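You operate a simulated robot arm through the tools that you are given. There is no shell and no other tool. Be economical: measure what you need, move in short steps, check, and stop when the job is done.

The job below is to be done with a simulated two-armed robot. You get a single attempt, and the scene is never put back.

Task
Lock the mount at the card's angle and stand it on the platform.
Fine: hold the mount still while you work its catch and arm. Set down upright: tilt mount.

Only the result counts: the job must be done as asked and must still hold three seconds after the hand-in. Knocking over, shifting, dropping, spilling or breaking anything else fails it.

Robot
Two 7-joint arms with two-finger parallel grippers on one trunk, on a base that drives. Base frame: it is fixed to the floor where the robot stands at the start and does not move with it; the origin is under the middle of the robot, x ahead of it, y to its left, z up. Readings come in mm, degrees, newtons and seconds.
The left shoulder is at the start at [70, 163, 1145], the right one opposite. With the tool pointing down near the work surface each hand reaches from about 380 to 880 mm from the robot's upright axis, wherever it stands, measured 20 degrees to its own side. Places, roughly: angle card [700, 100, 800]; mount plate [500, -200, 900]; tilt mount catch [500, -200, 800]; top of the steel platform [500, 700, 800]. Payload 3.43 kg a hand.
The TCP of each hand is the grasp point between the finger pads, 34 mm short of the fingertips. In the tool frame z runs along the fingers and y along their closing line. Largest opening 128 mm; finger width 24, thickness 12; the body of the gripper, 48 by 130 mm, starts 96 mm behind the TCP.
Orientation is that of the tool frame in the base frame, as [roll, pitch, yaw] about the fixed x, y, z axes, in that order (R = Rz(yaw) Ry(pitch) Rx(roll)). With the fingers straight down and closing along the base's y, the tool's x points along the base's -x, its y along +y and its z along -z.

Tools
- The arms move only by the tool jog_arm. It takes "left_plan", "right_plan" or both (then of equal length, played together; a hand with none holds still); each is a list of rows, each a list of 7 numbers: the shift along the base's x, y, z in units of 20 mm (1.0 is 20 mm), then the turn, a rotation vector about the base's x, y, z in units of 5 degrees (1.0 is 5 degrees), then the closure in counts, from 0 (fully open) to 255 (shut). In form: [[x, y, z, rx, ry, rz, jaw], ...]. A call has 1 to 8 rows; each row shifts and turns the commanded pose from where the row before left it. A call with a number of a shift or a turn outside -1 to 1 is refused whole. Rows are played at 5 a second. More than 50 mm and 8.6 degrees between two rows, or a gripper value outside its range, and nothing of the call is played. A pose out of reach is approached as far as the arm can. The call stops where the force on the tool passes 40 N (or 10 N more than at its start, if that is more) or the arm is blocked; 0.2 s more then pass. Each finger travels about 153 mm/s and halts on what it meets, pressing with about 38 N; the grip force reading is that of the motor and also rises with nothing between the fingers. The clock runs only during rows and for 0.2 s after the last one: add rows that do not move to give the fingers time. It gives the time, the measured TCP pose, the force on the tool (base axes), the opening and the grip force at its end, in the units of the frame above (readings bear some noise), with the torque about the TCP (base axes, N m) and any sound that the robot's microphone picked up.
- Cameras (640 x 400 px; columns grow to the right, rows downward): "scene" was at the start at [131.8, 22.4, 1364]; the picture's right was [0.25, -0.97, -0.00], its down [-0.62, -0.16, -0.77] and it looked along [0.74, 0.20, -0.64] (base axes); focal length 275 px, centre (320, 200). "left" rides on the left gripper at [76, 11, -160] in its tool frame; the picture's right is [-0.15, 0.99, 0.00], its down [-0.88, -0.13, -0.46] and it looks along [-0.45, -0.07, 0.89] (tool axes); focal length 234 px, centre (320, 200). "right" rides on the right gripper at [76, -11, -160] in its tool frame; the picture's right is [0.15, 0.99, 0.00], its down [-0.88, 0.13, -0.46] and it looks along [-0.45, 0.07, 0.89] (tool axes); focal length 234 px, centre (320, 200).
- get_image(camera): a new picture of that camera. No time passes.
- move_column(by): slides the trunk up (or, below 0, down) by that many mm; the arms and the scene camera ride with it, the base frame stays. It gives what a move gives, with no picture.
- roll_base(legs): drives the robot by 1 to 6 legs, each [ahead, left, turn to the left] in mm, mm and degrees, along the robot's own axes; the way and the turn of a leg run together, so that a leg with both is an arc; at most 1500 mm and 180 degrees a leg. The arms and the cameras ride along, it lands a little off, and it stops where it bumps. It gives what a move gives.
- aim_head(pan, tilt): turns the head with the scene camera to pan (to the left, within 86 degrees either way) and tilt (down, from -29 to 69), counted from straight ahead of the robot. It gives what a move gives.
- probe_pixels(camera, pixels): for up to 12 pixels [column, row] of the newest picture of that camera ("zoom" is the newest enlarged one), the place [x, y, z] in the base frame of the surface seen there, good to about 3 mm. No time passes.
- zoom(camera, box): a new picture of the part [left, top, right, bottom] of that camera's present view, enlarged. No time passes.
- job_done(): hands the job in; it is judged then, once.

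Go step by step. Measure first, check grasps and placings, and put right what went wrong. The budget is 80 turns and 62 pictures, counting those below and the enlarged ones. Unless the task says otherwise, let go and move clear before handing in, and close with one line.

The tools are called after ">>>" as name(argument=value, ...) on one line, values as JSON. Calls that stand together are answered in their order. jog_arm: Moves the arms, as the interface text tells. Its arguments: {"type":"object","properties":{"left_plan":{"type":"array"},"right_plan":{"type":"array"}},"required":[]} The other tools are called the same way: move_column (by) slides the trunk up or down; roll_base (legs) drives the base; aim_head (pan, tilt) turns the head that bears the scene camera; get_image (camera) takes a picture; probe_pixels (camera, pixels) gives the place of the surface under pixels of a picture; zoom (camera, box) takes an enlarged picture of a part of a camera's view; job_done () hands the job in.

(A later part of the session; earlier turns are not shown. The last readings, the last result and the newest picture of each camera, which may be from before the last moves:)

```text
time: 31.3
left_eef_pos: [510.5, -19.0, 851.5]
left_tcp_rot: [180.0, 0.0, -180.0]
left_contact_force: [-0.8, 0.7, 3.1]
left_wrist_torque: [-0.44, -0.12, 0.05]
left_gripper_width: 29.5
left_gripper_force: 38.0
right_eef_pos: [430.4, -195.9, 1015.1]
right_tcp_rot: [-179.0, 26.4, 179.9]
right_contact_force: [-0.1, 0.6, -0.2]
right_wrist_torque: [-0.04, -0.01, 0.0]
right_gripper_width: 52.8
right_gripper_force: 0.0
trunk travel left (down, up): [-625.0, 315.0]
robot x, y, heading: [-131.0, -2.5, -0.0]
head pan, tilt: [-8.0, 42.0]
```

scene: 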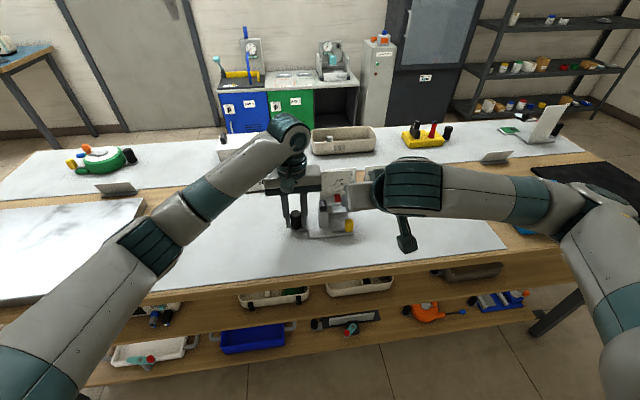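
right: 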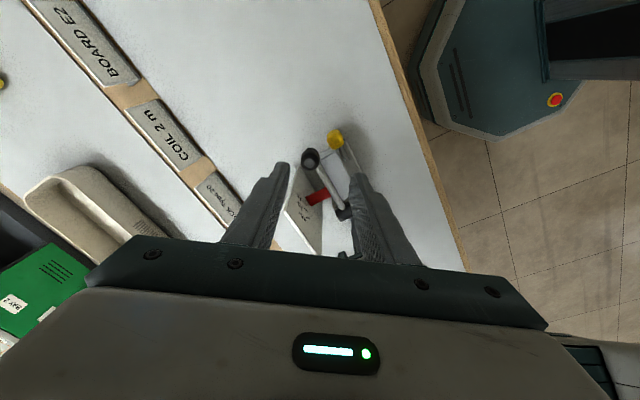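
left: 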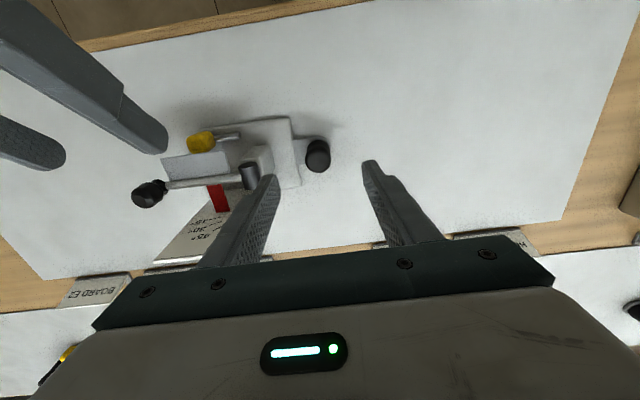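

>>> jog_arm(right_plan=[[0, 0.05, -0.5, 0, -1, 0, 150], [0, 0.05, -0.5, 0, -1, 0, 150], [0, 0.05, -0.5, 0, -1, 0, 150], [0, 0.05, -0.5, 0, -1, 0, 150], [0.2, 0.05, -0.5, 0, -1, 0, 150], [0.2, 0.05, -0.5, 0, -0.7, 0, 150], [0.1, 0, -0.4, 0, 0, 0, 150], [0, 0, 0, 0, 0, 0, 150]])

>>> zoom(camera="right", box=[200, 100, 520, 300])

>>> probe_pixels(camera="zoom", pixels=[[200, 205], [185, 230], [215, 230], [200, 250], [350, 170]])

```text
time: 33.1
left_eef_pos: [511.0, -19.3, 851.2]
left_tcp_rot: [-179.9, 0.0, 180.0]
left_contact_force: [-0.9, 0.7, 2.7]
left_wrist_torque: [-0.39, 0.06, -0.01]
left_gripper_width: 29.4
left_gripper_force: 38.1
right_eef_pos: [441.4, -188.3, 946.6]
right_tcp_rot: [-179.1, 54.9, 179.9]
right_contact_force: [-0.1, -0.2, 0.0]
right_wrist_torque: [-0.01, 0.01, 0.01]
right_gripper_width: 52.5
right_gripper_force: 0.2
trunk travel left (down, up): [-625.0, 315.0]
robot x, y, heading: [-129.0, 0.1, 0.1]
head pan, tilt: [-8.0, 42.0]
```

```text
2.00 times, centred on (360, 200) of right
```

zoom: 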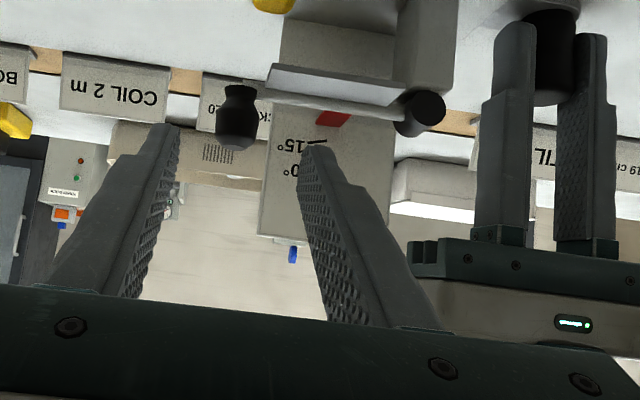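

```text
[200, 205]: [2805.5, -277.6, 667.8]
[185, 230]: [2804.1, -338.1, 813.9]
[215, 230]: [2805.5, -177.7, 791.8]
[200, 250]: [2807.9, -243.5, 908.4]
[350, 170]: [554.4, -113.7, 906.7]
```

>>> probe_pixels(camera="zoom", pixels=[[238, 125], [222, 125], [254, 125], [238, 93], [238, 146], [238, 108], [420, 112], [430, 92], [330, 100], [333, 116], [318, 120], [310, 140]])

```text
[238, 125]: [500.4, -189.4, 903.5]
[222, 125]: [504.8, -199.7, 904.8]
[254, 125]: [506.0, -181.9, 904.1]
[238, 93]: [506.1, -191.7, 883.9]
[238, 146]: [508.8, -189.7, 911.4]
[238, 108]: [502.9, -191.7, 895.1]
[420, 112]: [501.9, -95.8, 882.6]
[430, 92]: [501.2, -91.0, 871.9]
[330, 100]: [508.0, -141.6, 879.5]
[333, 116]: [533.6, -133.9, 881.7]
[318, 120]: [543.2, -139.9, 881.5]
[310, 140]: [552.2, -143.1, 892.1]
```

Knob body is centred about (510,-190.5,900), hinge at (y≈-93, z≈877). I advance to straddle it and close.

>>> jog_arm(right_plan=[[0.9, -0.1, -0.6, 0, 0, 0, 150], [0.9, 0, -0.6, 0, 0, 0, 150], [0.78, 0, -0.5, 0, 0, 0, 150], [0, 0, 0, 0, 0, 0, 190], [0, 0, 0, 0, 0, 0, 215], [0, 0, 0, 0, 0, 0, 240], [0, 0, 0, 0, 0, 0, 240]], left_plan=[[0, 0, 0, 0, 0, 0, 230], [0, 0, 0, 0, 0, 0, 230], [0, 0, 0, 0, 0, 0, 230], [0, 0, 0, 0, 0, 0, 230], [0, 0, 0, 0, 0, 0, 230], [0, 0, 0, 0, 0, 0, 230], [0, 0, 0, 0, 0, 0, 230]])

>>> zoom(camera="right", box=[200, 100, 440, 250])

```text
time: 34.7
left_eef_pos: [509.5, -19.5, 851.8]
left_tcp_rot: [-179.9, 0.1, -180.0]
left_contact_force: [-0.1, -1.0, -1.1]
left_wrist_torque: [-0.53, -0.13, -0.12]
left_gripper_width: 29.1
left_gripper_force: 37.6
right_eef_pos: [492.4, -191.2, 913.3]
right_tcp_rot: [-179.0, 54.9, 179.7]
right_contact_force: [4.2, -1.6, 8.5]
right_wrist_torque: [0.58, -0.5, -0.12]
right_gripper_width: 23.1
right_gripper_force: 37.7
trunk travel left (down, up): [-625.0, 315.0]
robot x, y, heading: [-131.0, -0.0, -0.2]
head pan, tilt: [-8.0, 42.0]
```

```text
2.67 times, centred on (320, 175) of right
```

zoom: 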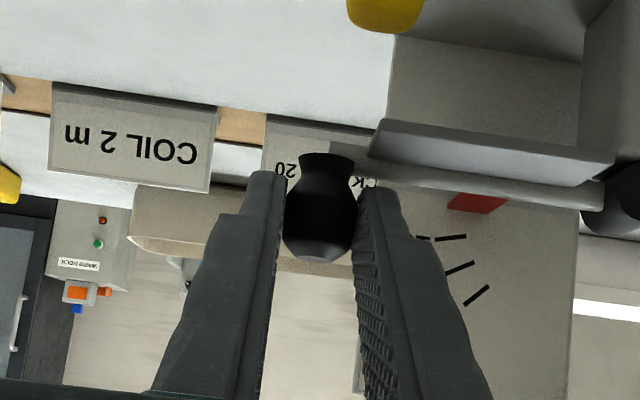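

Knob held (23 mm). I start the arc about the hinge: two 5° steps with matching -x rotation, then check.

>>> jog_arm(right_plan=[[0.0, 0.17, 0.42, -1, 0, 0, 240], [0.0, 0.205, 0.405, -1, 0, 0, 240], [0, 0, 0, 0, 0, 0, 240]], left_plan=[[0, 0, 0, 0, 0, 0, 230], [0, 0, 0, 0, 0, 0, 230], [0, 0, 0, 0, 0, 0, 230]])

>>> zoom(camera="right", box=[200, 100, 440, 250])

```text
time: 35.5
left_eef_pos: [509.6, -18.8, 851.7]
left_tcp_rot: [179.9, 0.0, -179.9]
left_contact_force: [-1.9, 3.3, -0.6]
left_wrist_torque: [-0.79, 0.14, -0.15]
left_gripper_width: 29.7
left_gripper_force: 38.0
right_eef_pos: [492.0, -183.4, 929.7]
right_tcp_rot: [-162.0, 53.6, -166.2]
right_contact_force: [3.7, -4.6, 9.6]
right_wrist_torque: [0.65, -0.59, -0.16]
right_gripper_width: 23.1
right_gripper_force: 38.2
trunk travel left (down, up): [-625.0, 315.0]
robot x, y, heading: [-130.4, -0.9, -0.0]
head pan, tilt: [-8.0, 42.0]
```

```text
2.67 times, centred on (320, 175) of right
```

zoom: 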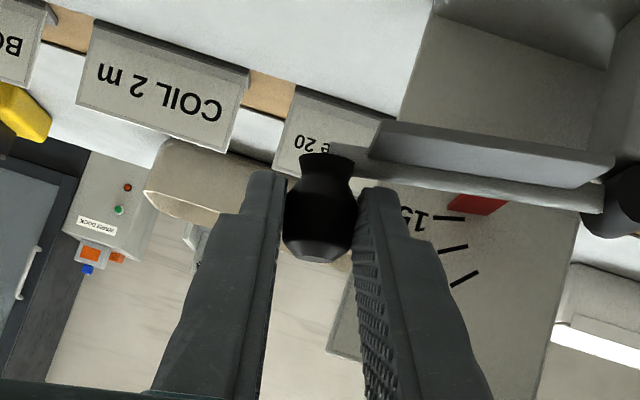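

The arm follows smoothly with low force. Continuing to 30°.

>>> jog_arm(right_plan=[[0.0, 0.24, 0.385, -1, 0, 0, 240], [0.0, 0.27, 0.36, -1, 0, 0, 240], [0.0, 0.305, 0.34, -1, 0, 0, 240], [0.0, 0.33, 0.31, -1, 0, 0, 240], [0, 0, 0, 0, 0, 0, 240]], left_plan=[[0, 0, 0, 0, 0, 0, 230], [0, 0, 0, 0, 0, 0, 230], [0, 0, 0, 0, 0, 0, 230], [0, 0, 0, 0, 0, 0, 230], [0, 0, 0, 0, 0, 0, 230]])

>>> zoom(camera="right", box=[280, 120, 440, 220])

>>> get_image(camera="scene")

```text
time: 36.7
left_eef_pos: [509.4, -18.3, 852.3]
left_tcp_rot: [179.8, 0.0, -179.9]
left_contact_force: [0.0, 8.6, -6.3]
left_wrist_torque: [-0.79, 0.13, 0.13]
left_gripper_width: 29.4
left_gripper_force: 37.4
right_eef_pos: [492.1, -160.3, 958.3]
right_tcp_rot: [-133.8, 45.1, -144.8]
right_contact_force: [-2.7, -7.9, 14.5]
right_wrist_torque: [0.5, -0.1, -0.27]
right_gripper_width: 23.4
right_gripper_force: 37.9
trunk travel left (down, up): [-625.0, 315.0]
robot x, y, heading: [-130.5, -2.0, -0.1]
head pan, tilt: [-8.0, 42.0]
```

```text
4.00 times, centred on (360, 170) of right
```

zoom: 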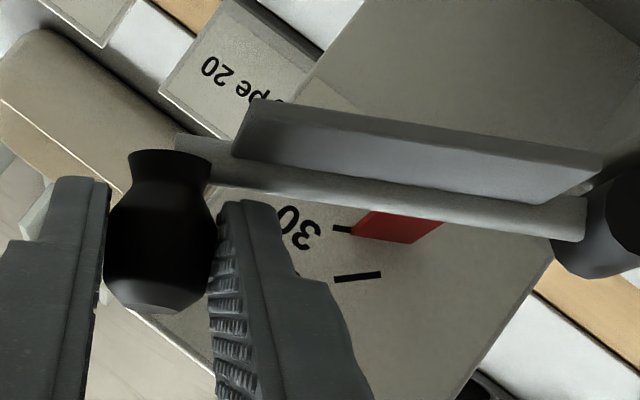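

```text
29 pictures are left
```

scene: 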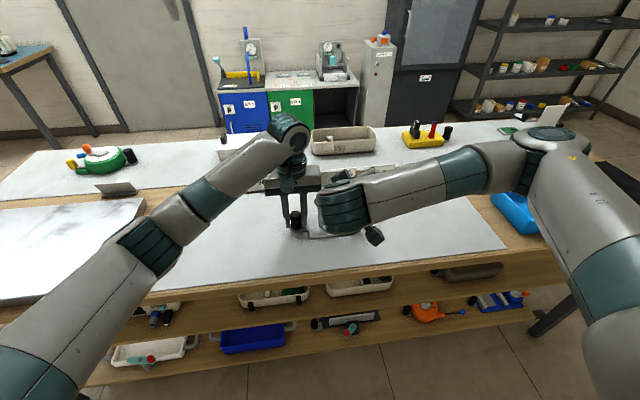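

The pointer meets the 30° line at (342,229). I verify with probes along the bar and the plate edge.

>>> zoom(camera="right", box=[280, 120, 440, 220])

>>> probe_pixels(camera="zoom", pixels=[[225, 170], [300, 183], [400, 195], [500, 210], [570, 217], [260, 155], [580, 190], [250, 125], [590, 160], [375, 212], [440, 222], [345, 229]])

```text
4.00 times, centred on (360, 170) of right
```

zoom: 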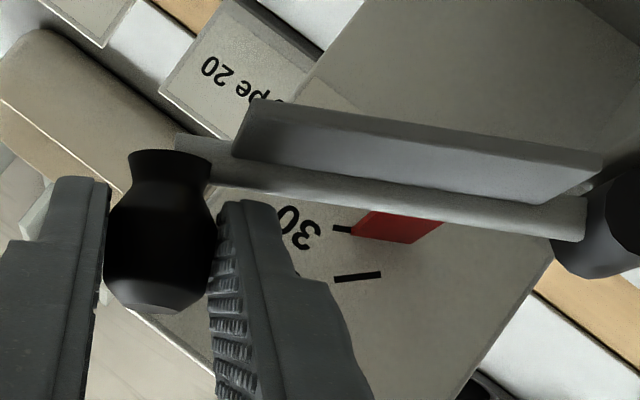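

```text
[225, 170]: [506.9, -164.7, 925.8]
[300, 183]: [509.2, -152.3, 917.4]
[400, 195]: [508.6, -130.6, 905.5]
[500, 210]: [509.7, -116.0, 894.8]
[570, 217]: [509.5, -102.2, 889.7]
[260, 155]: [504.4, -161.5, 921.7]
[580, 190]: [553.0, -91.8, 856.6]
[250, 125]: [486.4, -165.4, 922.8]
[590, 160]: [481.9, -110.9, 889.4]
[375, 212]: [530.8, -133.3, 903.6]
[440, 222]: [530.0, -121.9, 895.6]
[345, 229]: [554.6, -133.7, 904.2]
```

The bar slope is 36.1/62.5 = 30.0°. I relieve the small radial strain, then open a little and check that the arm stays.

>>> jog_arm(right_plan=[[0, -0.08, 0.09, 0, 0, 0, 240], [0, 0, 0, 0, 0, 0, 225], [0, 0, 0, 0, 0, 0, 200], [0, 0, 0, 0, 0, 0, 180], [0, 0, 0, 0, 0, 0, 180]], left_plan=[[0, 0, 0, 0, 0, 0, 230], [0, 0, 0, 0, 0, 0, 230], [0, 0, 0, 0, 0, 0, 230], [0, 0, 0, 0, 0, 0, 230], [0, 0, 0, 0, 0, 0, 230]])

>>> zoom(camera="right", box=[280, 120, 440, 220])

>>> probe_pixels(camera="zoom", pixels=[[225, 170], [300, 183], [400, 195], [500, 210], [570, 217], [250, 125], [590, 160]])

```text
time: 37.9
left_eef_pos: [510.2, -21.3, 853.0]
left_tcp_rot: [179.9, 0.0, -180.0]
left_contact_force: [-0.1, -1.2, -1.3]
left_wrist_torque: [0.19, -0.09, -0.04]
left_gripper_width: 29.2
left_gripper_force: 37.9
right_eef_pos: [492.9, -163.3, 957.9]
right_tcp_rot: [-134.0, 45.1, -144.8]
right_contact_force: [-0.2, 0.3, -0.2]
right_wrist_torque: [0.0, 0.01, 0.0]
right_gripper_width: 37.8
right_gripper_force: 0.1
trunk travel left (down, up): [-625.0, 315.0]
robot x, y, heading: [-128.7, 0.5, 0.0]
head pan, tilt: [-8.0, 42.0]
```

```text
4.00 times, centred on (360, 170) of right
```

zoom: 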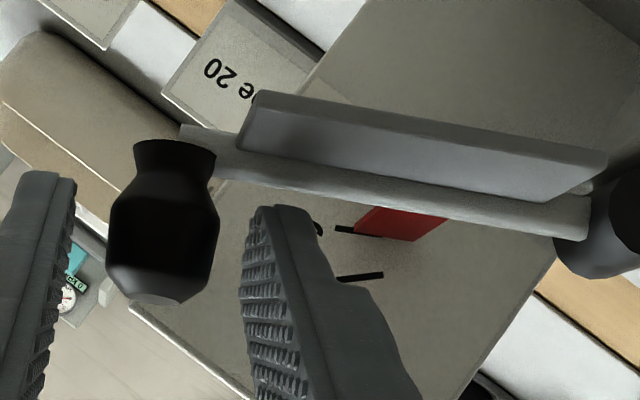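

```text
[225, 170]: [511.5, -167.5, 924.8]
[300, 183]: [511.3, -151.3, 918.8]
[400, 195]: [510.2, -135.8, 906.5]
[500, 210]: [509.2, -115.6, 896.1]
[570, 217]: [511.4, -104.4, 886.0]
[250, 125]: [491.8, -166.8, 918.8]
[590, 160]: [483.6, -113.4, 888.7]
```

Arm stays at ≈30° after release; the bar is parallel to the 30° line. I back the right hand out along its axis, roll back upright and return to the catch.

>>> jog_arm(right_plan=[[-0.82, 0.28, 0.49, 0, 0, 0, 180], [-0.82, 0.28, 0.49, 0, 0, 0, 170], [-0.82, 0.2, 0.49, 0, 0, 0, 150], [-0.6, -0.4, 0.2, 0, 0, 0, 150], [0, -0.5, 0, 1, 0, 0, 150], [0, -0.5, 0, 1, 0, 0, 150], [0, -0.3, 0, 1, 0, 0, 150], [0, -0.3, 0, 1, 0, 0, 150]])

>>> jog_arm(right_plan=[[0, -0.3, 0, 1, 0, 0, 150], [0, -0.3, 0, 1, 0, 0, 150], [0, 0, 0, 0, 1, 0, 150], [0, 0, 0, 0, 1, 0, 150], [0, 0, 0, 0, 0, 0, 150]])

>>> get_image(camera="right")

```text
time: 39.7
left_eef_pos: [510.3, -19.1, 851.5]
left_tcp_rot: [180.0, 0.0, -179.9]
left_contact_force: [0.2, 0.8, 1.1]
left_wrist_torque: [-0.37, 0.09, 0.09]
left_gripper_width: 29.4
left_gripper_force: 38.2
right_eef_pos: [433.2, -186.1, 993.2]
right_tcp_rot: [-162.1, 53.6, -166.4]
right_contact_force: [0.0, -0.2, -0.1]
right_wrist_torque: [0.0, 0.0, 0.0]
right_gripper_width: 52.6
right_gripper_force: 0.0
trunk travel left (down, up): [-625.0, 315.0]
robot x, y, heading: [-130.4, 1.4, -0.1]
head pan, tilt: [-8.0, 42.0]
```

```text
time: 40.9
left_eef_pos: [509.0, -18.8, 852.1]
left_tcp_rot: [180.0, 0.0, -180.0]
left_contact_force: [-0.3, 0.2, 1.9]
left_wrist_torque: [-0.46, -0.05, 0.03]
left_gripper_width: 29.3
left_gripper_force: 38.0
right_eef_pos: [441.3, -197.1, 991.4]
right_tcp_rot: [-179.0, 44.9, 179.8]
right_contact_force: [0.3, 0.7, 0.0]
right_wrist_torque: [0.01, 0.03, -0.02]
right_gripper_width: 52.7
right_gripper_force: 0.1
right hand out of reach, approached as far as the arm can: row 1, 2
trunk travel left (down, up): [-625.0, 315.0]
robot x, y, heading: [-130.2, -1.6, -0.2]
head pan, tilt: [-8.0, 42.0]
```

```text
26 pictures are left
```

right: 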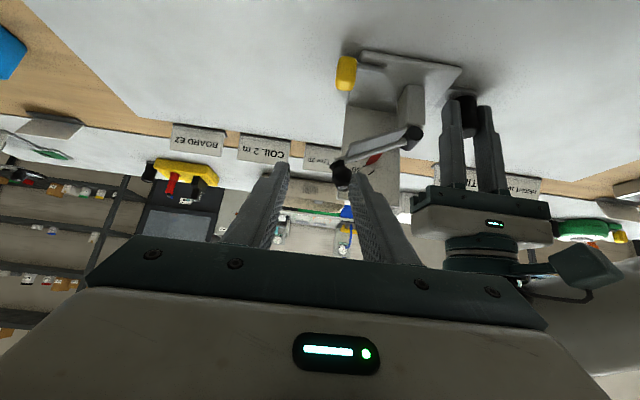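

>>> zoom(camera="right", box=[300, 40, 460, 200])

>>> probe_pixels(camera="right", pixels=[[346, 75], [340, 80], [353, 80], [346, 62], [346, 88], [365, 148], [400, 134], [370, 160]])

```text
2.50 times, centred on (380, 120) of right
```

zoom: 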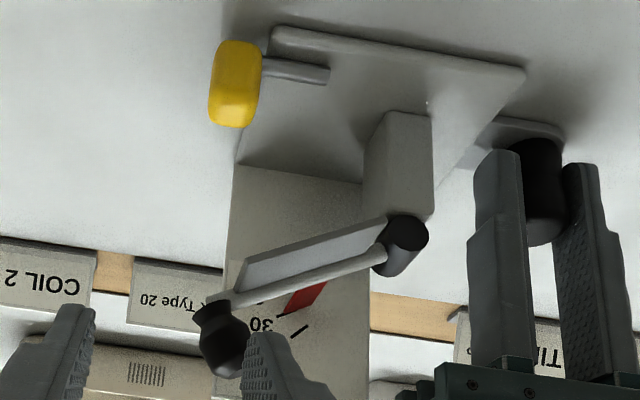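

```text
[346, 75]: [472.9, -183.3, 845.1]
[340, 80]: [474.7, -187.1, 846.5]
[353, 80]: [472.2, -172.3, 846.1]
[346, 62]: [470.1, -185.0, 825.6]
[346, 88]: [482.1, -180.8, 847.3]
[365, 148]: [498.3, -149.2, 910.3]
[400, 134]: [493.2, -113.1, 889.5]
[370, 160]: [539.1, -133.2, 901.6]
```

The catch knob is now at y≈-181, z 823–847. I descend in front of it and grip it again.

>>> jog_arm(right_plan=[[-0.2, 0.2, -0.9, 0, 0, 0, 150], [-0.2, 0.2, -0.9, 0, 0, 0, 150], [-0.2, 0.2, -0.9, 0, 0, 0, 150], [-0.15, 0.2, -0.9, 0, 0, 0, 150], [0, 0, -0.9, 0, 0, 0, 150], [0, 0, -0.75, 0, 0, 0, 150], [0, 0, 0, 0, 0, 0, 150]])

>>> jog_arm(right_plan=[[0.6, 0, -0.5, 0, 0, 0, 150], [0.6, 0, -0.5, 0, 0, 0, 150], [0.45, 0, -0.4, 0, 0, 0, 150], [0, 0, 0, 0, 0, 0, 150]], left_plan=[[0, 0, 0, 0, 0, 0, 230], [0, 0, 0, 0, 0, 0, 230], [0, 0, 0, 0, 0, 0, 230], [0, 0, 0, 0, 0, 0, 230]])

>>> zoom(camera="right", box=[230, 120, 410, 240])

```text
time: 42.5
left_eef_pos: [510.7, -18.5, 851.1]
left_tcp_rot: [-180.0, 0.0, 180.0]
left_contact_force: [-0.2, -0.3, 3.6]
left_wrist_torque: [-0.46, 0.17, 0.0]
left_gripper_width: 29.4
left_gripper_force: 37.8
right_eef_pos: [426.8, -180.2, 886.2]
right_tcp_rot: [-179.0, 44.9, 179.9]
right_contact_force: [-0.3, -0.3, 0.3]
right_wrist_torque: [0.02, -0.03, 0.0]
right_gripper_width: 52.9
right_gripper_force: 0.0
trunk travel left (down, up): [-625.0, 315.0]
robot x, y, heading: [-129.9, 3.7, -0.1]
head pan, tilt: [-8.0, 42.0]
```

```text
time: 43.5
left_eef_pos: [509.5, -19.9, 851.8]
left_tcp_rot: [180.0, 0.0, -179.9]
left_contact_force: [0.4, 0.8, 2.5]
left_wrist_torque: [-0.43, 0.1, 0.01]
left_gripper_width: 29.2
left_gripper_force: 38.0
right_eef_pos: [460.3, -179.8, 857.9]
right_tcp_rot: [-179.0, 44.9, 179.9]
right_contact_force: [0.4, -0.6, -0.3]
right_wrist_torque: [-0.01, 0.01, -0.01]
right_gripper_width: 52.9
right_gripper_force: 0.0
trunk travel left (down, up): [-625.0, 315.0]
robot x, y, heading: [-129.2, -2.6, 0.1]
head pan, tilt: [-8.0, 42.0]
```

```text
3.33 times, centred on (320, 180) of right
```

zoom: 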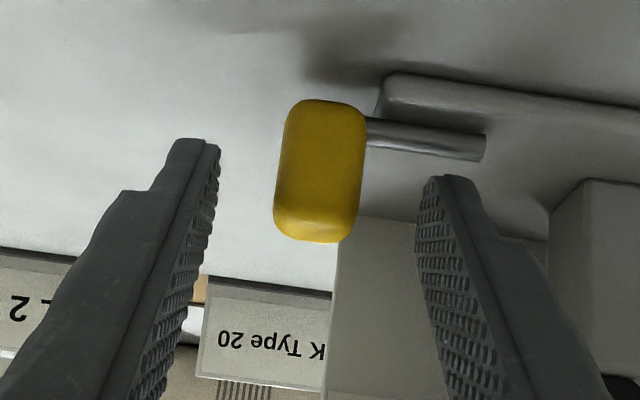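

Well placed. Close, then push +y toward the original position (about 24 mm), slowly.

>>> jog_arm(right_plan=[[0, 0, 0, 0, 0, 0, 190], [0, 0, 0, 0, 0, 0, 210], [0, 0, 0, 0, 0, 0, 235], [0, 0, 0, 0, 0, 0, 235]], left_plan=[[0, 0, 0, 0, 0, 0, 230], [0, 0, 0, 0, 0, 0, 230], [0, 0, 0, 0, 0, 0, 230], [0, 0, 0, 0, 0, 0, 230]])

>>> jog_arm(right_plan=[[0, 0.2, 0, 0, 0, 0, 235], [0, 0.2, 0, 0, 0, 0, 235], [0, 0.2, 0, 0, 0, 0, 235], [0, 0.2, 0, 0, 0, 0, 235], [0, 0, 0, 0, 0, 0, 235]], left_plan=[[0, 0, 0, 0, 0, 0, 230], [0, 0, 0, 0, 0, 0, 230], [0, 0, 0, 0, 0, 0, 230], [0, 0, 0, 0, 0, 0, 230], [0, 0, 0, 0, 0, 0, 230]])

>>> jog_arm(right_plan=[[0, 0.15, 0, 0, 0, 0, 235], [0, 0.15, 0, 0, 0, 0, 235], [0, 0, 0, 0, 0, 0, 235]], left_plan=[[0, 0, 0, 0, 0, 0, 230], [0, 0, 0, 0, 0, 0, 230], [0, 0, 0, 0, 0, 0, 230]])

>>> zoom(camera="right", box=[230, 120, 410, 240])

```text
time: 44.5
left_eef_pos: [511.6, -19.3, 851.4]
left_tcp_rot: [-180.0, 0.0, -179.8]
left_contact_force: [0.7, 4.2, 3.3]
left_wrist_torque: [-0.82, 0.05, -0.01]
left_gripper_width: 29.5
left_gripper_force: 38.4
right_eef_pos: [459.4, -181.4, 858.3]
right_tcp_rot: [-179.0, 44.9, 179.9]
right_contact_force: [0.3, -3.9, 0.3]
right_wrist_torque: [0.15, -0.03, 0.0]
right_gripper_width: 21.2
right_gripper_force: 38.0
trunk travel left (down, up): [-625.0, 315.0]
robot x, y, heading: [-131.2, 1.9, -0.1]
head pan, tilt: [-8.0, 42.0]
```

```text
time: 45.7
left_eef_pos: [510.8, -18.4, 852.8]
left_tcp_rot: [180.0, 0.0, -179.8]
left_contact_force: [-0.3, 5.4, 5.8]
left_wrist_torque: [-0.73, 0.18, -0.11]
left_gripper_width: 29.3
left_gripper_force: 38.1
right_eef_pos: [460.3, -164.4, 858.4]
right_tcp_rot: [-179.0, 44.8, 179.8]
right_contact_force: [-0.2, -4.5, -2.0]
right_wrist_torque: [0.16, -0.11, -0.07]
right_gripper_width: 21.5
right_gripper_force: 38.2
trunk travel left (down, up): [-625.0, 315.0]
robot x, y, heading: [-129.8, 2.4, -0.2]
head pan, tilt: [-8.0, 42.0]
```

```text
time: 46.5
left_eef_pos: [511.0, -19.2, 852.2]
left_tcp_rot: [180.0, 0.0, -179.9]
left_contact_force: [0.5, 6.2, 7.7]
left_wrist_torque: [-0.85, 0.06, 0.02]
left_gripper_width: 29.4
left_gripper_force: 38.0
right_eef_pos: [459.6, -158.9, 857.1]
right_tcp_rot: [-179.0, 44.9, 179.9]
right_contact_force: [-2.0, -4.3, -2.6]
right_wrist_torque: [0.09, 0.11, -0.02]
right_gripper_width: 21.3
right_gripper_force: 38.5
trunk travel left (down, up): [-625.0, 315.0]
robot x, y, heading: [-131.9, -3.0, 0.0]
head pan, tilt: [-8.0, 42.0]
```

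```text
3.33 times, centred on (320, 180) of right
```

zoom: 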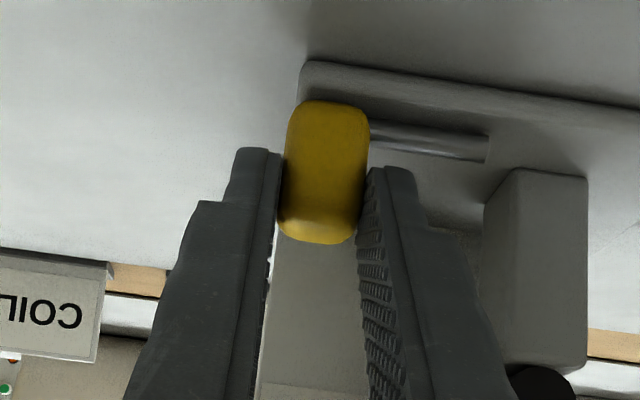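

Almost home (still 4 N sliding friction). I push a little more until the end stop shows.

>>> jog_arm(right_plan=[[0, 0.15, 0, 0, 0, 0, 235], [0, 0.1, 0, 0, 0, 0, 235], [0, 0, 0, 0, 0, 0, 235]], left_plan=[[0, 0, 0, 0, 0, 0, 230], [0, 0, 0, 0, 0, 0, 230], [0, 0, 0, 0, 0, 0, 230]])

```text
time: 47.3
left_eef_pos: [510.9, -18.9, 852.6]
left_tcp_rot: [179.9, 0.0, -179.9]
left_contact_force: [5.0, 10.2, 5.9]
left_wrist_torque: [-0.8, -0.2, 0.07]
left_gripper_width: 29.5
left_gripper_force: 38.0
right_eef_pos: [459.7, -154.5, 858.6]
right_tcp_rot: [-178.9, 44.7, 179.8]
right_contact_force: [-4.7, -11.7, 0.1]
right_wrist_torque: [0.01, 0.4, -0.11]
right_gripper_width: 21.4
right_gripper_force: 38.1
trunk travel left (down, up): [-625.0, 315.0]
robot x, y, heading: [-130.4, 0.0, -0.3]
head pan, tilt: [-8.0, 42.0]
```

>>> jog_arm(right_plan=[[0, 0.15, 0, 0, 0, 0, 235], [0, 0, 0, 0, 0, 0, 235]], left_plan=[[0, 0, 0, 0, 0, 0, 230], [0, 0, 0, 0, 0, 0, 230]])

>>> jog_arm(right_plan=[[0, -0.2, 0, 0, 0, 0, 235], [0, 0, 0, 0, 0, 0, 200], [0, 0, 0, 0, 0, 0, 160], [-1, 0, 0.9, 0, 0, 0, 160], [-0.6, -0.2, 0.9, 0, 0, 0, 160], [0, -1, 1, 0, 0, 0, 160], [0, -1, 1, 0, 0, 0, 160]], left_plan=[[0, 0, 0, 0, 0, 0, 230], [0, 0, 0, 0, 0, 0, 230], [0, 0, 0, 0, 0, 0, 230], [0, 0, 0, 0, 0, 0, 230], [0, 0, 0, 0, 0, 0, 230], [0, 0, 0, 0, 0, 0, 230], [0, 0, 0, 0, 0, 0, 230]])

>>> zoom(camera="right", box=[300, 80, 540, 260])

```text
time: 47.9
left_eef_pos: [511.0, -17.7, 851.2]
left_tcp_rot: [179.9, 0.0, -179.8]
left_contact_force: [5.1, 25.5, 5.6]
left_wrist_torque: [-0.83, -0.01, -0.03]
left_gripper_width: 29.6
left_gripper_force: 37.9
right_eef_pos: [460.1, -152.2, 857.4]
right_tcp_rot: [-178.7, 44.9, 179.8]
right_contact_force: [-5.1, -28.7, -0.2]
right_wrist_torque: [-0.25, 0.37, -0.49]
right_gripper_width: 21.3
right_gripper_force: 37.9
trunk travel left (down, up): [-625.0, 315.0]
robot x, y, heading: [-128.3, 1.3, 0.1]
head pan, tilt: [-8.0, 42.0]
```

```text
time: 49.5
left_eef_pos: [511.4, -20.3, 851.6]
left_tcp_rot: [180.0, 0.0, -179.9]
left_contact_force: [-0.6, -0.1, -0.8]
left_wrist_torque: [-0.34, 0.2, -0.05]
left_gripper_width: 29.2
left_gripper_force: 38.5
right_eef_pos: [427.9, -200.1, 934.0]
right_tcp_rot: [-179.1, 44.9, 179.9]
right_contact_force: [0.1, 0.0, 0.3]
right_wrist_torque: [0.01, 0.01, 0.0]
right_gripper_width: 47.8
right_gripper_force: 0.1
trunk travel left (down, up): [-625.0, 315.0]
robot x, y, heading: [-133.4, 2.3, 0.5]
head pan, tilt: [-8.0, 42.0]
```

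```text
2.22 times, centred on (420, 170) of right
```

zoom: 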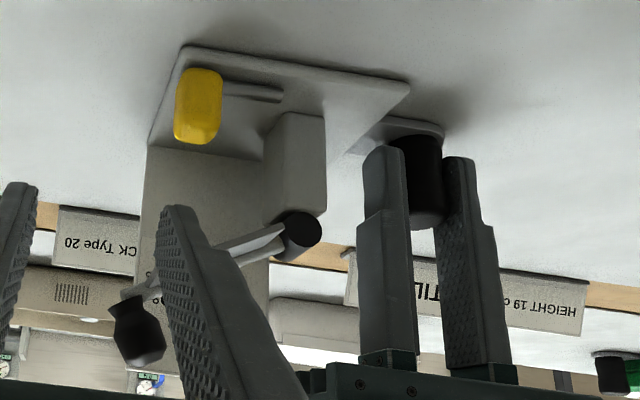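

The catch is home (29 N at the stop, knob at its original spot). I pull the right hand well clear and check the angle with the scene camera.

>>> jog_arm(right_plan=[[0, -1, 1, 0, 0, 0, 160], [0, -1, 1, 0, 0.5, 0, 160], [0, -1, 1, 0, 1, 0, 160], [0, -1, 1, 0, 1, 0, 160], [0, -1, 1, 0, 1, 0, 160], [0, -1, 1, 0, 1, 0, 160], [0, -1, 0, 0, 1, 0, 160], [0, -1, 0, 0, 1, 0, 160]])

>>> zoom(camera="scene", box=[280, 160, 400, 250])

```text
time: 51.3
left_eef_pos: [511.4, -20.3, 851.9]
left_tcp_rot: [180.0, 0.0, 180.0]
left_contact_force: [0.3, 0.0, -3.6]
left_wrist_torque: [0.27, 0.05, -0.02]
left_gripper_width: 29.0
left_gripper_force: 38.1
right_eef_pos: [427.6, -359.1, 1052.9]
right_tcp_rot: [-179.1, 12.4, -180.0]
right_contact_force: [0.0, 0.3, 0.0]
right_wrist_torque: [0.02, 0.01, -0.02]
right_gripper_width: 47.8
right_gripper_force: 0.1
trunk travel left (down, up): [-625.0, 315.0]
robot x, y, heading: [-127.0, 0.3, -0.3]
head pan, tilt: [-8.0, 42.0]
```

```text
4.44 times, centred on (340, 205) of scene
```

zoom: 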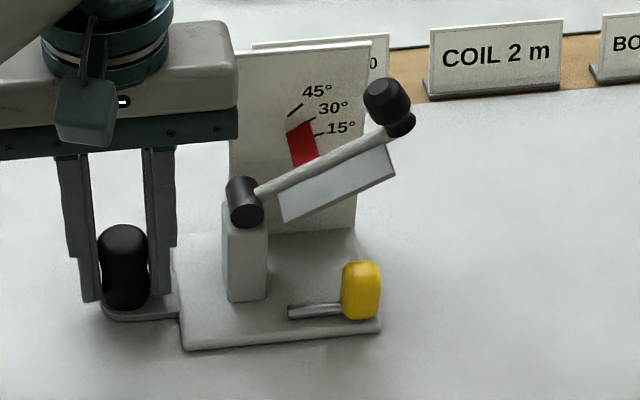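

>>> zoom(camera="scene", box=[320, 165, 366, 211])

>>> probe_pixels(camera="zoom", pixels=[[230, 120], [260, 105], [180, 200], [400, 180], [420, 155], [330, 200], [200, 270], [370, 210], [520, 135], [280, 310]])

```text
8.70 times, centred on (343, 188) of scene
```

zoom: 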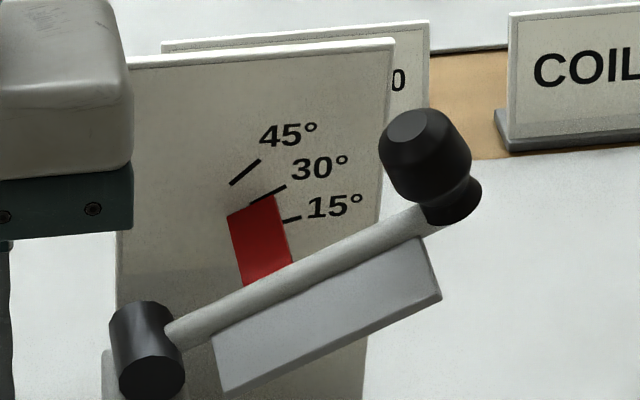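

```text
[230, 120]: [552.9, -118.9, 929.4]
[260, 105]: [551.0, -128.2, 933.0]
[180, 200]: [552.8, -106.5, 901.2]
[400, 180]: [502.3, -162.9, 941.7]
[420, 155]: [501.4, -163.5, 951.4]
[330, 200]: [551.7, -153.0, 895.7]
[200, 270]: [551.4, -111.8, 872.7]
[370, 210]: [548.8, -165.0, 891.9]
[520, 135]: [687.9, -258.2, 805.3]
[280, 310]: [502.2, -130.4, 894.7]
```

>>> probe_pixels(camera="zoom", pixels=[[200, 325], [240, 308], [280, 290], [320, 270], [360, 252], [400, 232], [225, 388], [434, 296], [215, 338], [418, 240], [232, 390], [428, 300]])

```text
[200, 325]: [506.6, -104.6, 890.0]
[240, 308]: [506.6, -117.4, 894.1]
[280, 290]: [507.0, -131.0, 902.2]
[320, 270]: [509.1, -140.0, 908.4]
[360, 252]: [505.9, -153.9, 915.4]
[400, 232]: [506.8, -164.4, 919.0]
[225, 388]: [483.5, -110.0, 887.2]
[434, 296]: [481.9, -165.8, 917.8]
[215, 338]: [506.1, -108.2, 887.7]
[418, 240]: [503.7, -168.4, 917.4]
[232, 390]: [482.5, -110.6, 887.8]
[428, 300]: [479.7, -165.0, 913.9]
```

Probe noise is too large to judge (27–30°). I take tighter zooms to compare the bar's image slope with the 30° line.

>>> zoom(camera="scene", box=[332, 174, 348, 190])

>>> zoom(camera="scene", box=[328, 176, 356, 210])

```text
16.00 times, centred on (340, 182) of scene
```

zoom: 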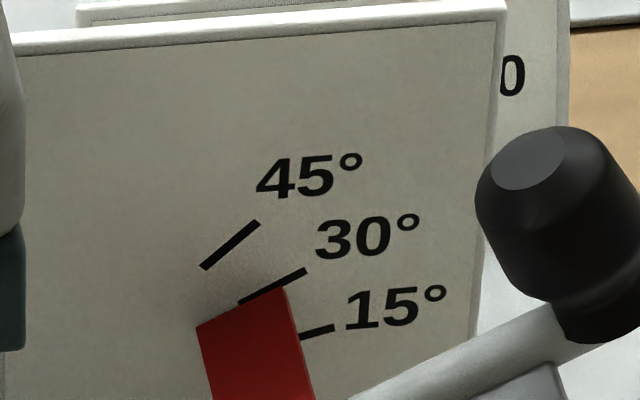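

```text
11.76 times, centred on (342, 193) of scene
```

zoom: 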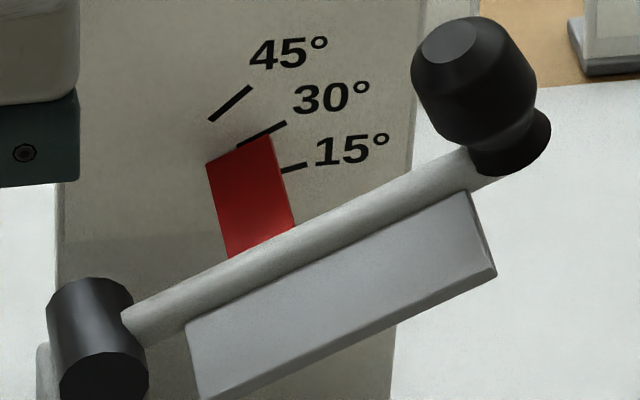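

Model estimates vary between 27° and 30°. Probing is free of pictures, so I average many probes at both bar ends in the last zoom.

>>> probe_pixels(camera="zoom", pixels=[[150, 314], [155, 312], [160, 309], [165, 307], [170, 304], [175, 302], [425, 180], [430, 178], [435, 176], [440, 173], [445, 171], [450, 168]])

>>> probe_pixels(camera="zoom", pixels=[[150, 314], [155, 312], [160, 309], [165, 307], [170, 304], [175, 302], [425, 180], [430, 178], [435, 176], [440, 173], [445, 171], [450, 168]])

>>> probe_pixels(camera="zoom", pixels=[[195, 345], [200, 342], [205, 340], [210, 337], [215, 335], [220, 333], [445, 225], [450, 223], [455, 220], [460, 218], [465, 216], [450, 230]])

>>> probe_pixels(camera="zoom", pixels=[[195, 345], [200, 342], [205, 340], [210, 337], [215, 335], [220, 333], [445, 225], [450, 223], [455, 220], [460, 218], [465, 216], [450, 230]])

```text
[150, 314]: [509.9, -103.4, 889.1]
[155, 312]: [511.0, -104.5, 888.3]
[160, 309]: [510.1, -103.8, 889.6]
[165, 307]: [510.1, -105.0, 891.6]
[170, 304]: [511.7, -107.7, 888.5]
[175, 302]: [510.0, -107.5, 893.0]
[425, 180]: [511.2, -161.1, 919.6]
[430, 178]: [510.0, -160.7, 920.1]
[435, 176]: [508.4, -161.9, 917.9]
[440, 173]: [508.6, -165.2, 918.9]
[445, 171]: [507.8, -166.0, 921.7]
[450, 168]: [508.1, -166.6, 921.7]
```

```text
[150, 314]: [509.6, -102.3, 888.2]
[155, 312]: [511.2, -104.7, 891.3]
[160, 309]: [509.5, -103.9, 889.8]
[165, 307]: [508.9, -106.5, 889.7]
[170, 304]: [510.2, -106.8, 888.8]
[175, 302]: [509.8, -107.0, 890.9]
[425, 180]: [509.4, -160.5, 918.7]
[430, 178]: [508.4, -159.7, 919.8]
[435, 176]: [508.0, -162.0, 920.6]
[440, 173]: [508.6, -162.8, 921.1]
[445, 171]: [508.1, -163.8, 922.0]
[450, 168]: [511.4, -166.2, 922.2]
```

```text
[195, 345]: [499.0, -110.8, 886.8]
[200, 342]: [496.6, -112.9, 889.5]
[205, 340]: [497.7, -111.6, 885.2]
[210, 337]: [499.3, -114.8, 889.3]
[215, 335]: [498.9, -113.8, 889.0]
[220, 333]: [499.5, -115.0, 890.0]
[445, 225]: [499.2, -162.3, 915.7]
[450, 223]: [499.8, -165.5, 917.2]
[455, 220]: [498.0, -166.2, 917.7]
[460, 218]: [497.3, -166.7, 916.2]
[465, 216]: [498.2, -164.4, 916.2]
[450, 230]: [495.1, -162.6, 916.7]
```

```text
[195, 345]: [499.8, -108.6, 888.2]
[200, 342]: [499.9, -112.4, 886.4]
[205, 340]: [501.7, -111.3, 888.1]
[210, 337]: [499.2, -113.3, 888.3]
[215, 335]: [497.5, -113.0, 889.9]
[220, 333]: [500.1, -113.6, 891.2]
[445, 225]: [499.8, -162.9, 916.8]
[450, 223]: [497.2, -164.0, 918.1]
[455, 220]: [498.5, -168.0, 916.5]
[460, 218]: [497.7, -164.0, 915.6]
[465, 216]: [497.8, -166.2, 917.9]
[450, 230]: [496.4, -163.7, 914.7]
```

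Averaging gives ≈28°. I check for systematic tilt of the mount (base plate and panel top level) the same way.

>>> zoom(camera="scene", box=[300, 160, 376, 240])

>>> probe_pixels(camera="zoom", pixels=[[215, 300], [215, 310], [220, 320], [225, 330], [230, 340], [240, 345], [450, 300], [450, 310], [455, 320], [410, 330], [420, 325], [430, 335]])

>>> probe_pixels(camera="zoom", pixels=[[215, 300], [215, 310], [220, 320], [225, 330], [230, 340], [240, 345], [450, 300], [450, 310], [455, 320], [410, 330], [420, 325], [430, 335]])

```text
5.00 times, centred on (338, 200) of scene
```

zoom: 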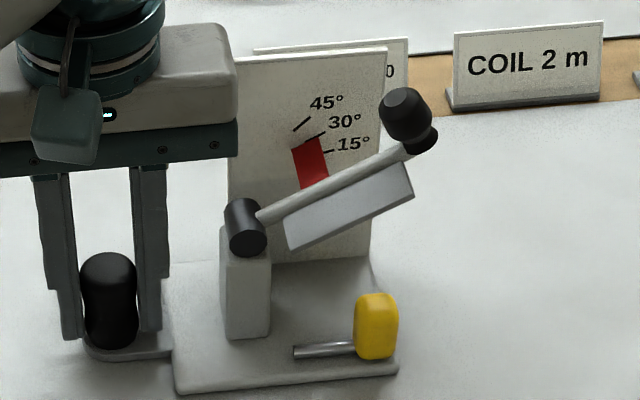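

```text
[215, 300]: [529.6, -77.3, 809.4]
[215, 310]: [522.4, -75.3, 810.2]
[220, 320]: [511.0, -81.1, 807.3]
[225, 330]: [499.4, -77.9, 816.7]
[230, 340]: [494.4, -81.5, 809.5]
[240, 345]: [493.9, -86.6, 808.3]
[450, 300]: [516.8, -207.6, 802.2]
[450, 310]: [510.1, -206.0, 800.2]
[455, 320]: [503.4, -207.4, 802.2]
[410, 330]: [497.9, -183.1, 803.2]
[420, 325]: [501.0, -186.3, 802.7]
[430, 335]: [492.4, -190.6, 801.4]
```

```text
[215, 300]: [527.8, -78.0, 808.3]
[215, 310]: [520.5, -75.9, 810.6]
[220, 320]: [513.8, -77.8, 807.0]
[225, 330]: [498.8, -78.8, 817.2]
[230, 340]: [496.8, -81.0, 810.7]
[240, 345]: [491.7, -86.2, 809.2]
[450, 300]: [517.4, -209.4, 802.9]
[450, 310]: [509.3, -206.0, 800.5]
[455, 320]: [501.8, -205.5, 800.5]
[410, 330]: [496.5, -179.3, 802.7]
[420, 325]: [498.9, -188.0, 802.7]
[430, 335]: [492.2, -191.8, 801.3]
```

>>> probe_pixels(camera="zoom", pixels=[[345, 275], [355, 280], [365, 285], [340, 290], [330, 300], [350, 300], [200, 290], [195, 300], [200, 310], [205, 325], [205, 340], [195, 330]])

>>> probe_pixels(camera="zoom", pixels=[[345, 275], [355, 280], [365, 285], [340, 290], [330, 300], [350, 300], [200, 290], [195, 300], [200, 310], [205, 325], [205, 340], [195, 330]])

>>> probe_pixels(camera="zoom", pixels=[[258, 130], [260, 130], [262, 130], [264, 130], [266, 130], [268, 130], [248, 190], [250, 190], [252, 190], [254, 190], [256, 190], [258, 190]])

```text
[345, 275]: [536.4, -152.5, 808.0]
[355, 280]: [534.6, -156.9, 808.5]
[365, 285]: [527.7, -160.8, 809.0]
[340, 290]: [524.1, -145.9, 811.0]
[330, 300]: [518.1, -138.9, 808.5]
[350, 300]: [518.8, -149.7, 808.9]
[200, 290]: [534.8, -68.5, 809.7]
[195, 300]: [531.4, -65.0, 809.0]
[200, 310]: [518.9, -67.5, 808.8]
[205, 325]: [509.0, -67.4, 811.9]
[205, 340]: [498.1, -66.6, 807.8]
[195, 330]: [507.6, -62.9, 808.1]
```

```text
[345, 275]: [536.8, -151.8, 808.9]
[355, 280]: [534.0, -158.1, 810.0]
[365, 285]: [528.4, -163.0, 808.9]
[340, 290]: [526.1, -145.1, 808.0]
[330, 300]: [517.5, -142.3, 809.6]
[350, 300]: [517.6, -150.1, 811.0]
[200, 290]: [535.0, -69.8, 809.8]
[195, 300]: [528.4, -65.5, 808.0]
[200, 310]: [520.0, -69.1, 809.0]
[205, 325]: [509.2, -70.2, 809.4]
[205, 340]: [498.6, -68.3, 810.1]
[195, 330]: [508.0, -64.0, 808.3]
```

```text
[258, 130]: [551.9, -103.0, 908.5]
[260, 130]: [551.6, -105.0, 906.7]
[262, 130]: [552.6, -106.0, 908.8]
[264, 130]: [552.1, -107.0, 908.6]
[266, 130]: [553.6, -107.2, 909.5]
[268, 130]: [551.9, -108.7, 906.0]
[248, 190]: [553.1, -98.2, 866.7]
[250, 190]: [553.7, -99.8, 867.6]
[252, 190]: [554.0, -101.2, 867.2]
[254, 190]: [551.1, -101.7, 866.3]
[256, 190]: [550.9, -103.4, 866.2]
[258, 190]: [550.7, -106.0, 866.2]
```

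The base is level, so the arm really sits near 28°, about 2° low (probably nudged on release). I will unlock again and raise it slightly. Returning to the catch first.

>>> jog_arm(right_plan=[[0, 1, -0.4, 0, -0.81, 0, 150], [0, 1, -0.4, 0, -0.81, 0, 150], [0, 1, -0.4, 0, -0.81, 0, 150], [0, 1, -0.4, 0, -0.81, 0, 150], [0, 1, -0.4, 0, -0.81, 0, 150], [0, 1, -0.4, 0, -0.81, 0, 150], [0, 1, -0.4, 0, -0.81, 0, 150], [0, 1, -0.4, 0, -0.81, 0, 150]])

>>> jog_arm(right_plan=[[0, 0.7, -0.85, 0, 0, 0, 150], [0, 0.7, -0.85, 0, 0, 0, 150], [0, 0.7, -0.85, 0, 0, 0, 150], [0, 0, -0.85, 0, 0, 0, 150], [0, 0, -0.85, 0, 0, 0, 150], [0, 0, -0.85, 0, 0, 0, 150], [0, 0, 0, 0, 0, 0, 150]])

>>> get_image(camera="right")

```text
time: 53.1
left_eef_pos: [511.2, -19.5, 851.2]
left_tcp_rot: [-180.0, 0.0, -179.9]
left_contact_force: [-0.3, 1.5, 1.1]
left_wrist_torque: [-0.33, 0.06, -0.06]
left_gripper_width: 29.3
left_gripper_force: 38.1
right_eef_pos: [427.2, -198.3, 989.5]
right_tcp_rot: [-179.1, 44.9, 179.9]
right_contact_force: [-0.1, -0.2, 0.7]
right_wrist_torque: [-0.02, -0.02, 0.0]
right_gripper_width: 52.8
right_gripper_force: 0.1
trunk travel left (down, up): [-625.0, 315.0]
robot x, y, heading: [-130.2, -2.6, -0.3]
head pan, tilt: [-8.0, 42.0]
```

```text
time: 54.7
left_eef_pos: [509.9, -19.3, 852.4]
left_tcp_rot: [-180.0, 0.0, -179.9]
left_contact_force: [-0.7, 0.7, 1.6]
left_wrist_torque: [-0.34, 0.01, 0.01]
left_gripper_width: 29.5
left_gripper_force: 38.0
right_eef_pos: [428.1, -155.7, 887.2]
right_tcp_rot: [-179.0, 44.8, 179.9]
right_contact_force: [-0.4, -0.5, 0.8]
right_wrist_torque: [0.01, 0.01, 0.0]
right_gripper_width: 52.7
right_gripper_force: 0.0
trunk travel left (down, up): [-625.0, 315.0]
robot x, y, heading: [-131.2, 0.9, 0.0]
head pan, tilt: [-8.0, 42.0]
```

```text
16 pictures are left
```

right: 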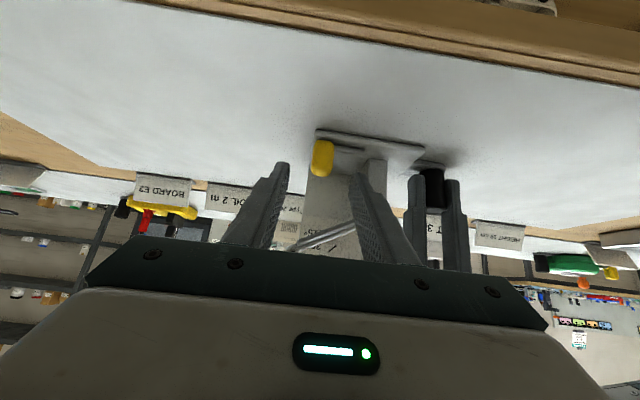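

Fingers straddle the catch again. Advance, grip, and pull the bolt out ~26 mm.

>>> jog_arm(right_plan=[[0.6, 0, -0.5, 0, 0, 0, 150], [0.6, 0, -0.5, 0, 0, 0, 150], [0.4, 0, -0.45, 0, 0, 0, 150], [0, 0, 0, 0, 0, 0, 190], [0, 0, 0, 0, 0, 0, 210], [0, 0, 0, 0, 0, 0, 235], [0, 0, 0, 0, 0, 0, 235]], left_plan=[[0, 0, 0, 0, 0, 0, 230], [0, 0, 0, 0, 0, 0, 230], [0, 0, 0, 0, 0, 0, 230], [0, 0, 0, 0, 0, 0, 230], [0, 0, 0, 0, 0, 0, 230], [0, 0, 0, 0, 0, 0, 230], [0, 0, 0, 0, 0, 0, 230]])

>>> jog_arm(right_plan=[[0, -0.2, 0, 0, 0, 0, 235], [0, -0.2, 0, 0, 0, 0, 235], [0, -0.2, 0, 0, 0, 0, 235], [0, -0.2, 0, 0, 0, 0, 235], [0, -0.2, 0, 0, 0, 0, 235], [0, -0.2, 0, 0, 0, 0, 235], [0, -0.2, 0, 0, 0, 0, 235], [0, 0, 0, 0, 0, 0, 235]], left_plan=[[0, 0, 0, 0, 0, 0, 230], [0, 0, 0, 0, 0, 0, 230], [0, 0, 0, 0, 0, 0, 230], [0, 0, 0, 0, 0, 0, 230], [0, 0, 0, 0, 0, 0, 230], [0, 0, 0, 0, 0, 0, 230], [0, 0, 0, 0, 0, 0, 230], [0, 0, 0, 0, 0, 0, 230]])

```text
time: 56.3
left_eef_pos: [510.4, -19.8, 852.1]
left_tcp_rot: [-180.0, 0.0, -179.9]
left_contact_force: [-1.2, -3.5, 2.4]
left_wrist_torque: [-0.4, -0.03, -0.01]
left_gripper_width: 29.1
left_gripper_force: 38.0
right_eef_pos: [460.0, -156.9, 860.6]
right_tcp_rot: [-179.1, 44.8, 179.9]
right_contact_force: [2.7, 4.7, 0.1]
right_wrist_torque: [0.5, -0.04, -0.04]
right_gripper_width: 21.2
right_gripper_force: 37.4
trunk travel left (down, up): [-625.0, 315.0]
robot x, y, heading: [-130.0, -0.8, 0.2]
head pan, tilt: [-8.0, 42.0]
```

```text
time: 58.1
left_eef_pos: [510.0, -21.4, 851.4]
left_tcp_rot: [-179.9, -0.1, 179.9]
left_contact_force: [-2.9, -13.7, 0.3]
left_wrist_torque: [-0.37, 0.29, -0.06]
left_gripper_width: 29.5
left_gripper_force: 37.9
right_eef_pos: [459.3, -182.4, 859.6]
right_tcp_rot: [-179.2, 44.8, -180.0]
right_contact_force: [3.9, 15.1, 0.1]
right_wrist_torque: [0.68, -0.39, 0.26]
right_gripper_width: 21.5
right_gripper_force: 38.1
trunk travel left (down, up): [-625.0, 315.0]
robot x, y, heading: [-127.4, 1.7, -0.0]
head pan, tilt: [-8.0, 42.0]
```

Bolt is out (15 N at stop). I release, back off, and re-measure the arm with averaged probes to learn whether it creeps when unlocked.

>>> jog_arm(right_plan=[[0, 0.05, 0, 0, 0, 0, 235], [0, 0, 0, 0, 0, 0, 200], [0, 0, 0, 0, 0, 0, 150], [-0.9, 0, 0.9, 0, 0, 0, 130], [-0.7, -0.5, 0.9, 0, 0, 0, 130], [0, -0.5, 1, 0, 0, 0, 130], [0, -0.3, 1, 0, 0, 0, 130], [0, 0, 0, 0, 0, 0, 130]], left_plan=[[0, 0, 0, 0, 0, 0, 230], [0, 0, 0, 0, 0, 0, 230], [0, 0, 0, 0, 0, 0, 230], [0, 0, 0, 0, 0, 0, 230], [0, 0, 0, 0, 0, 0, 230], [0, 0, 0, 0, 0, 0, 230], [0, 0, 0, 0, 0, 0, 230], [0, 0, 0, 0, 0, 0, 230]])

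>>> zoom(camera="right", box=[300, 100, 460, 220])

```text
time: 59.9
left_eef_pos: [509.6, -19.2, 851.8]
left_tcp_rot: [180.0, -0.1, 180.0]
left_contact_force: [0.8, 2.6, 4.1]
left_wrist_torque: [-0.63, -0.17, 0.04]
left_gripper_width: 29.3
left_gripper_force: 38.0
right_eef_pos: [428.1, -209.6, 936.8]
right_tcp_rot: [-179.1, 44.9, 179.9]
right_contact_force: [-0.3, 0.7, -0.7]
right_wrist_torque: [0.01, 0.02, 0.0]
right_gripper_width: 62.9
right_gripper_force: 0.0
trunk travel left (down, up): [-625.0, 315.0]
robot x, y, heading: [-127.3, -0.9, -0.1]
head pan, tilt: [-8.0, 42.0]
```

```text
3.33 times, centred on (380, 160) of right
```

zoom: 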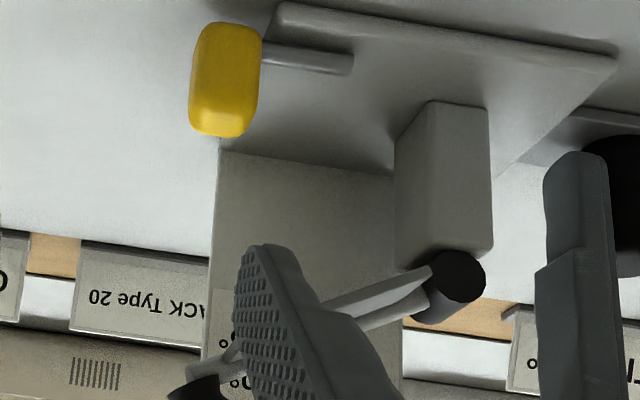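

>>> probe_pixels(camera="zoom", pixels=[[375, 322], [380, 320], [385, 318], [390, 316], [395, 314], [400, 312], [222, 360], [225, 359], [228, 358], [231, 357], [234, 356], [237, 355]])

>>> probe_pixels(camera="zoom", pixels=[[375, 322], [380, 320], [385, 318], [390, 316], [395, 314], [400, 312], [222, 360], [225, 359], [228, 358], [231, 357], [234, 356], [237, 355]])

```text
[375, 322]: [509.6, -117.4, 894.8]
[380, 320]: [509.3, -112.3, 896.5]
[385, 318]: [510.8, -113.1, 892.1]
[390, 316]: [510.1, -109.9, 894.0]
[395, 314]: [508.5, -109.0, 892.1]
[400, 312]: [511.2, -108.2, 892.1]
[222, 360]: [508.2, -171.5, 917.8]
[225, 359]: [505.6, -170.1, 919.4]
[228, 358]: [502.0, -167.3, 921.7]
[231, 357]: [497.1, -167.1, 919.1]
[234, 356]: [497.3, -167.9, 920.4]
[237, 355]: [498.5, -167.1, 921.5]
```

```text
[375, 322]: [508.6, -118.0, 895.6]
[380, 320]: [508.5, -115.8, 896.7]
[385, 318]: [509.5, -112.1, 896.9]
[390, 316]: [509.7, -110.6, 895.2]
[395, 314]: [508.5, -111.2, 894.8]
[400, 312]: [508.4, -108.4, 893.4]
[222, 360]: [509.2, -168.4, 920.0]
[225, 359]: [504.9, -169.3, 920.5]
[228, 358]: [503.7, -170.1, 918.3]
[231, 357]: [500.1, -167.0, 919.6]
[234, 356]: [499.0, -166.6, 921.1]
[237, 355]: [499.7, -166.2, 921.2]
```

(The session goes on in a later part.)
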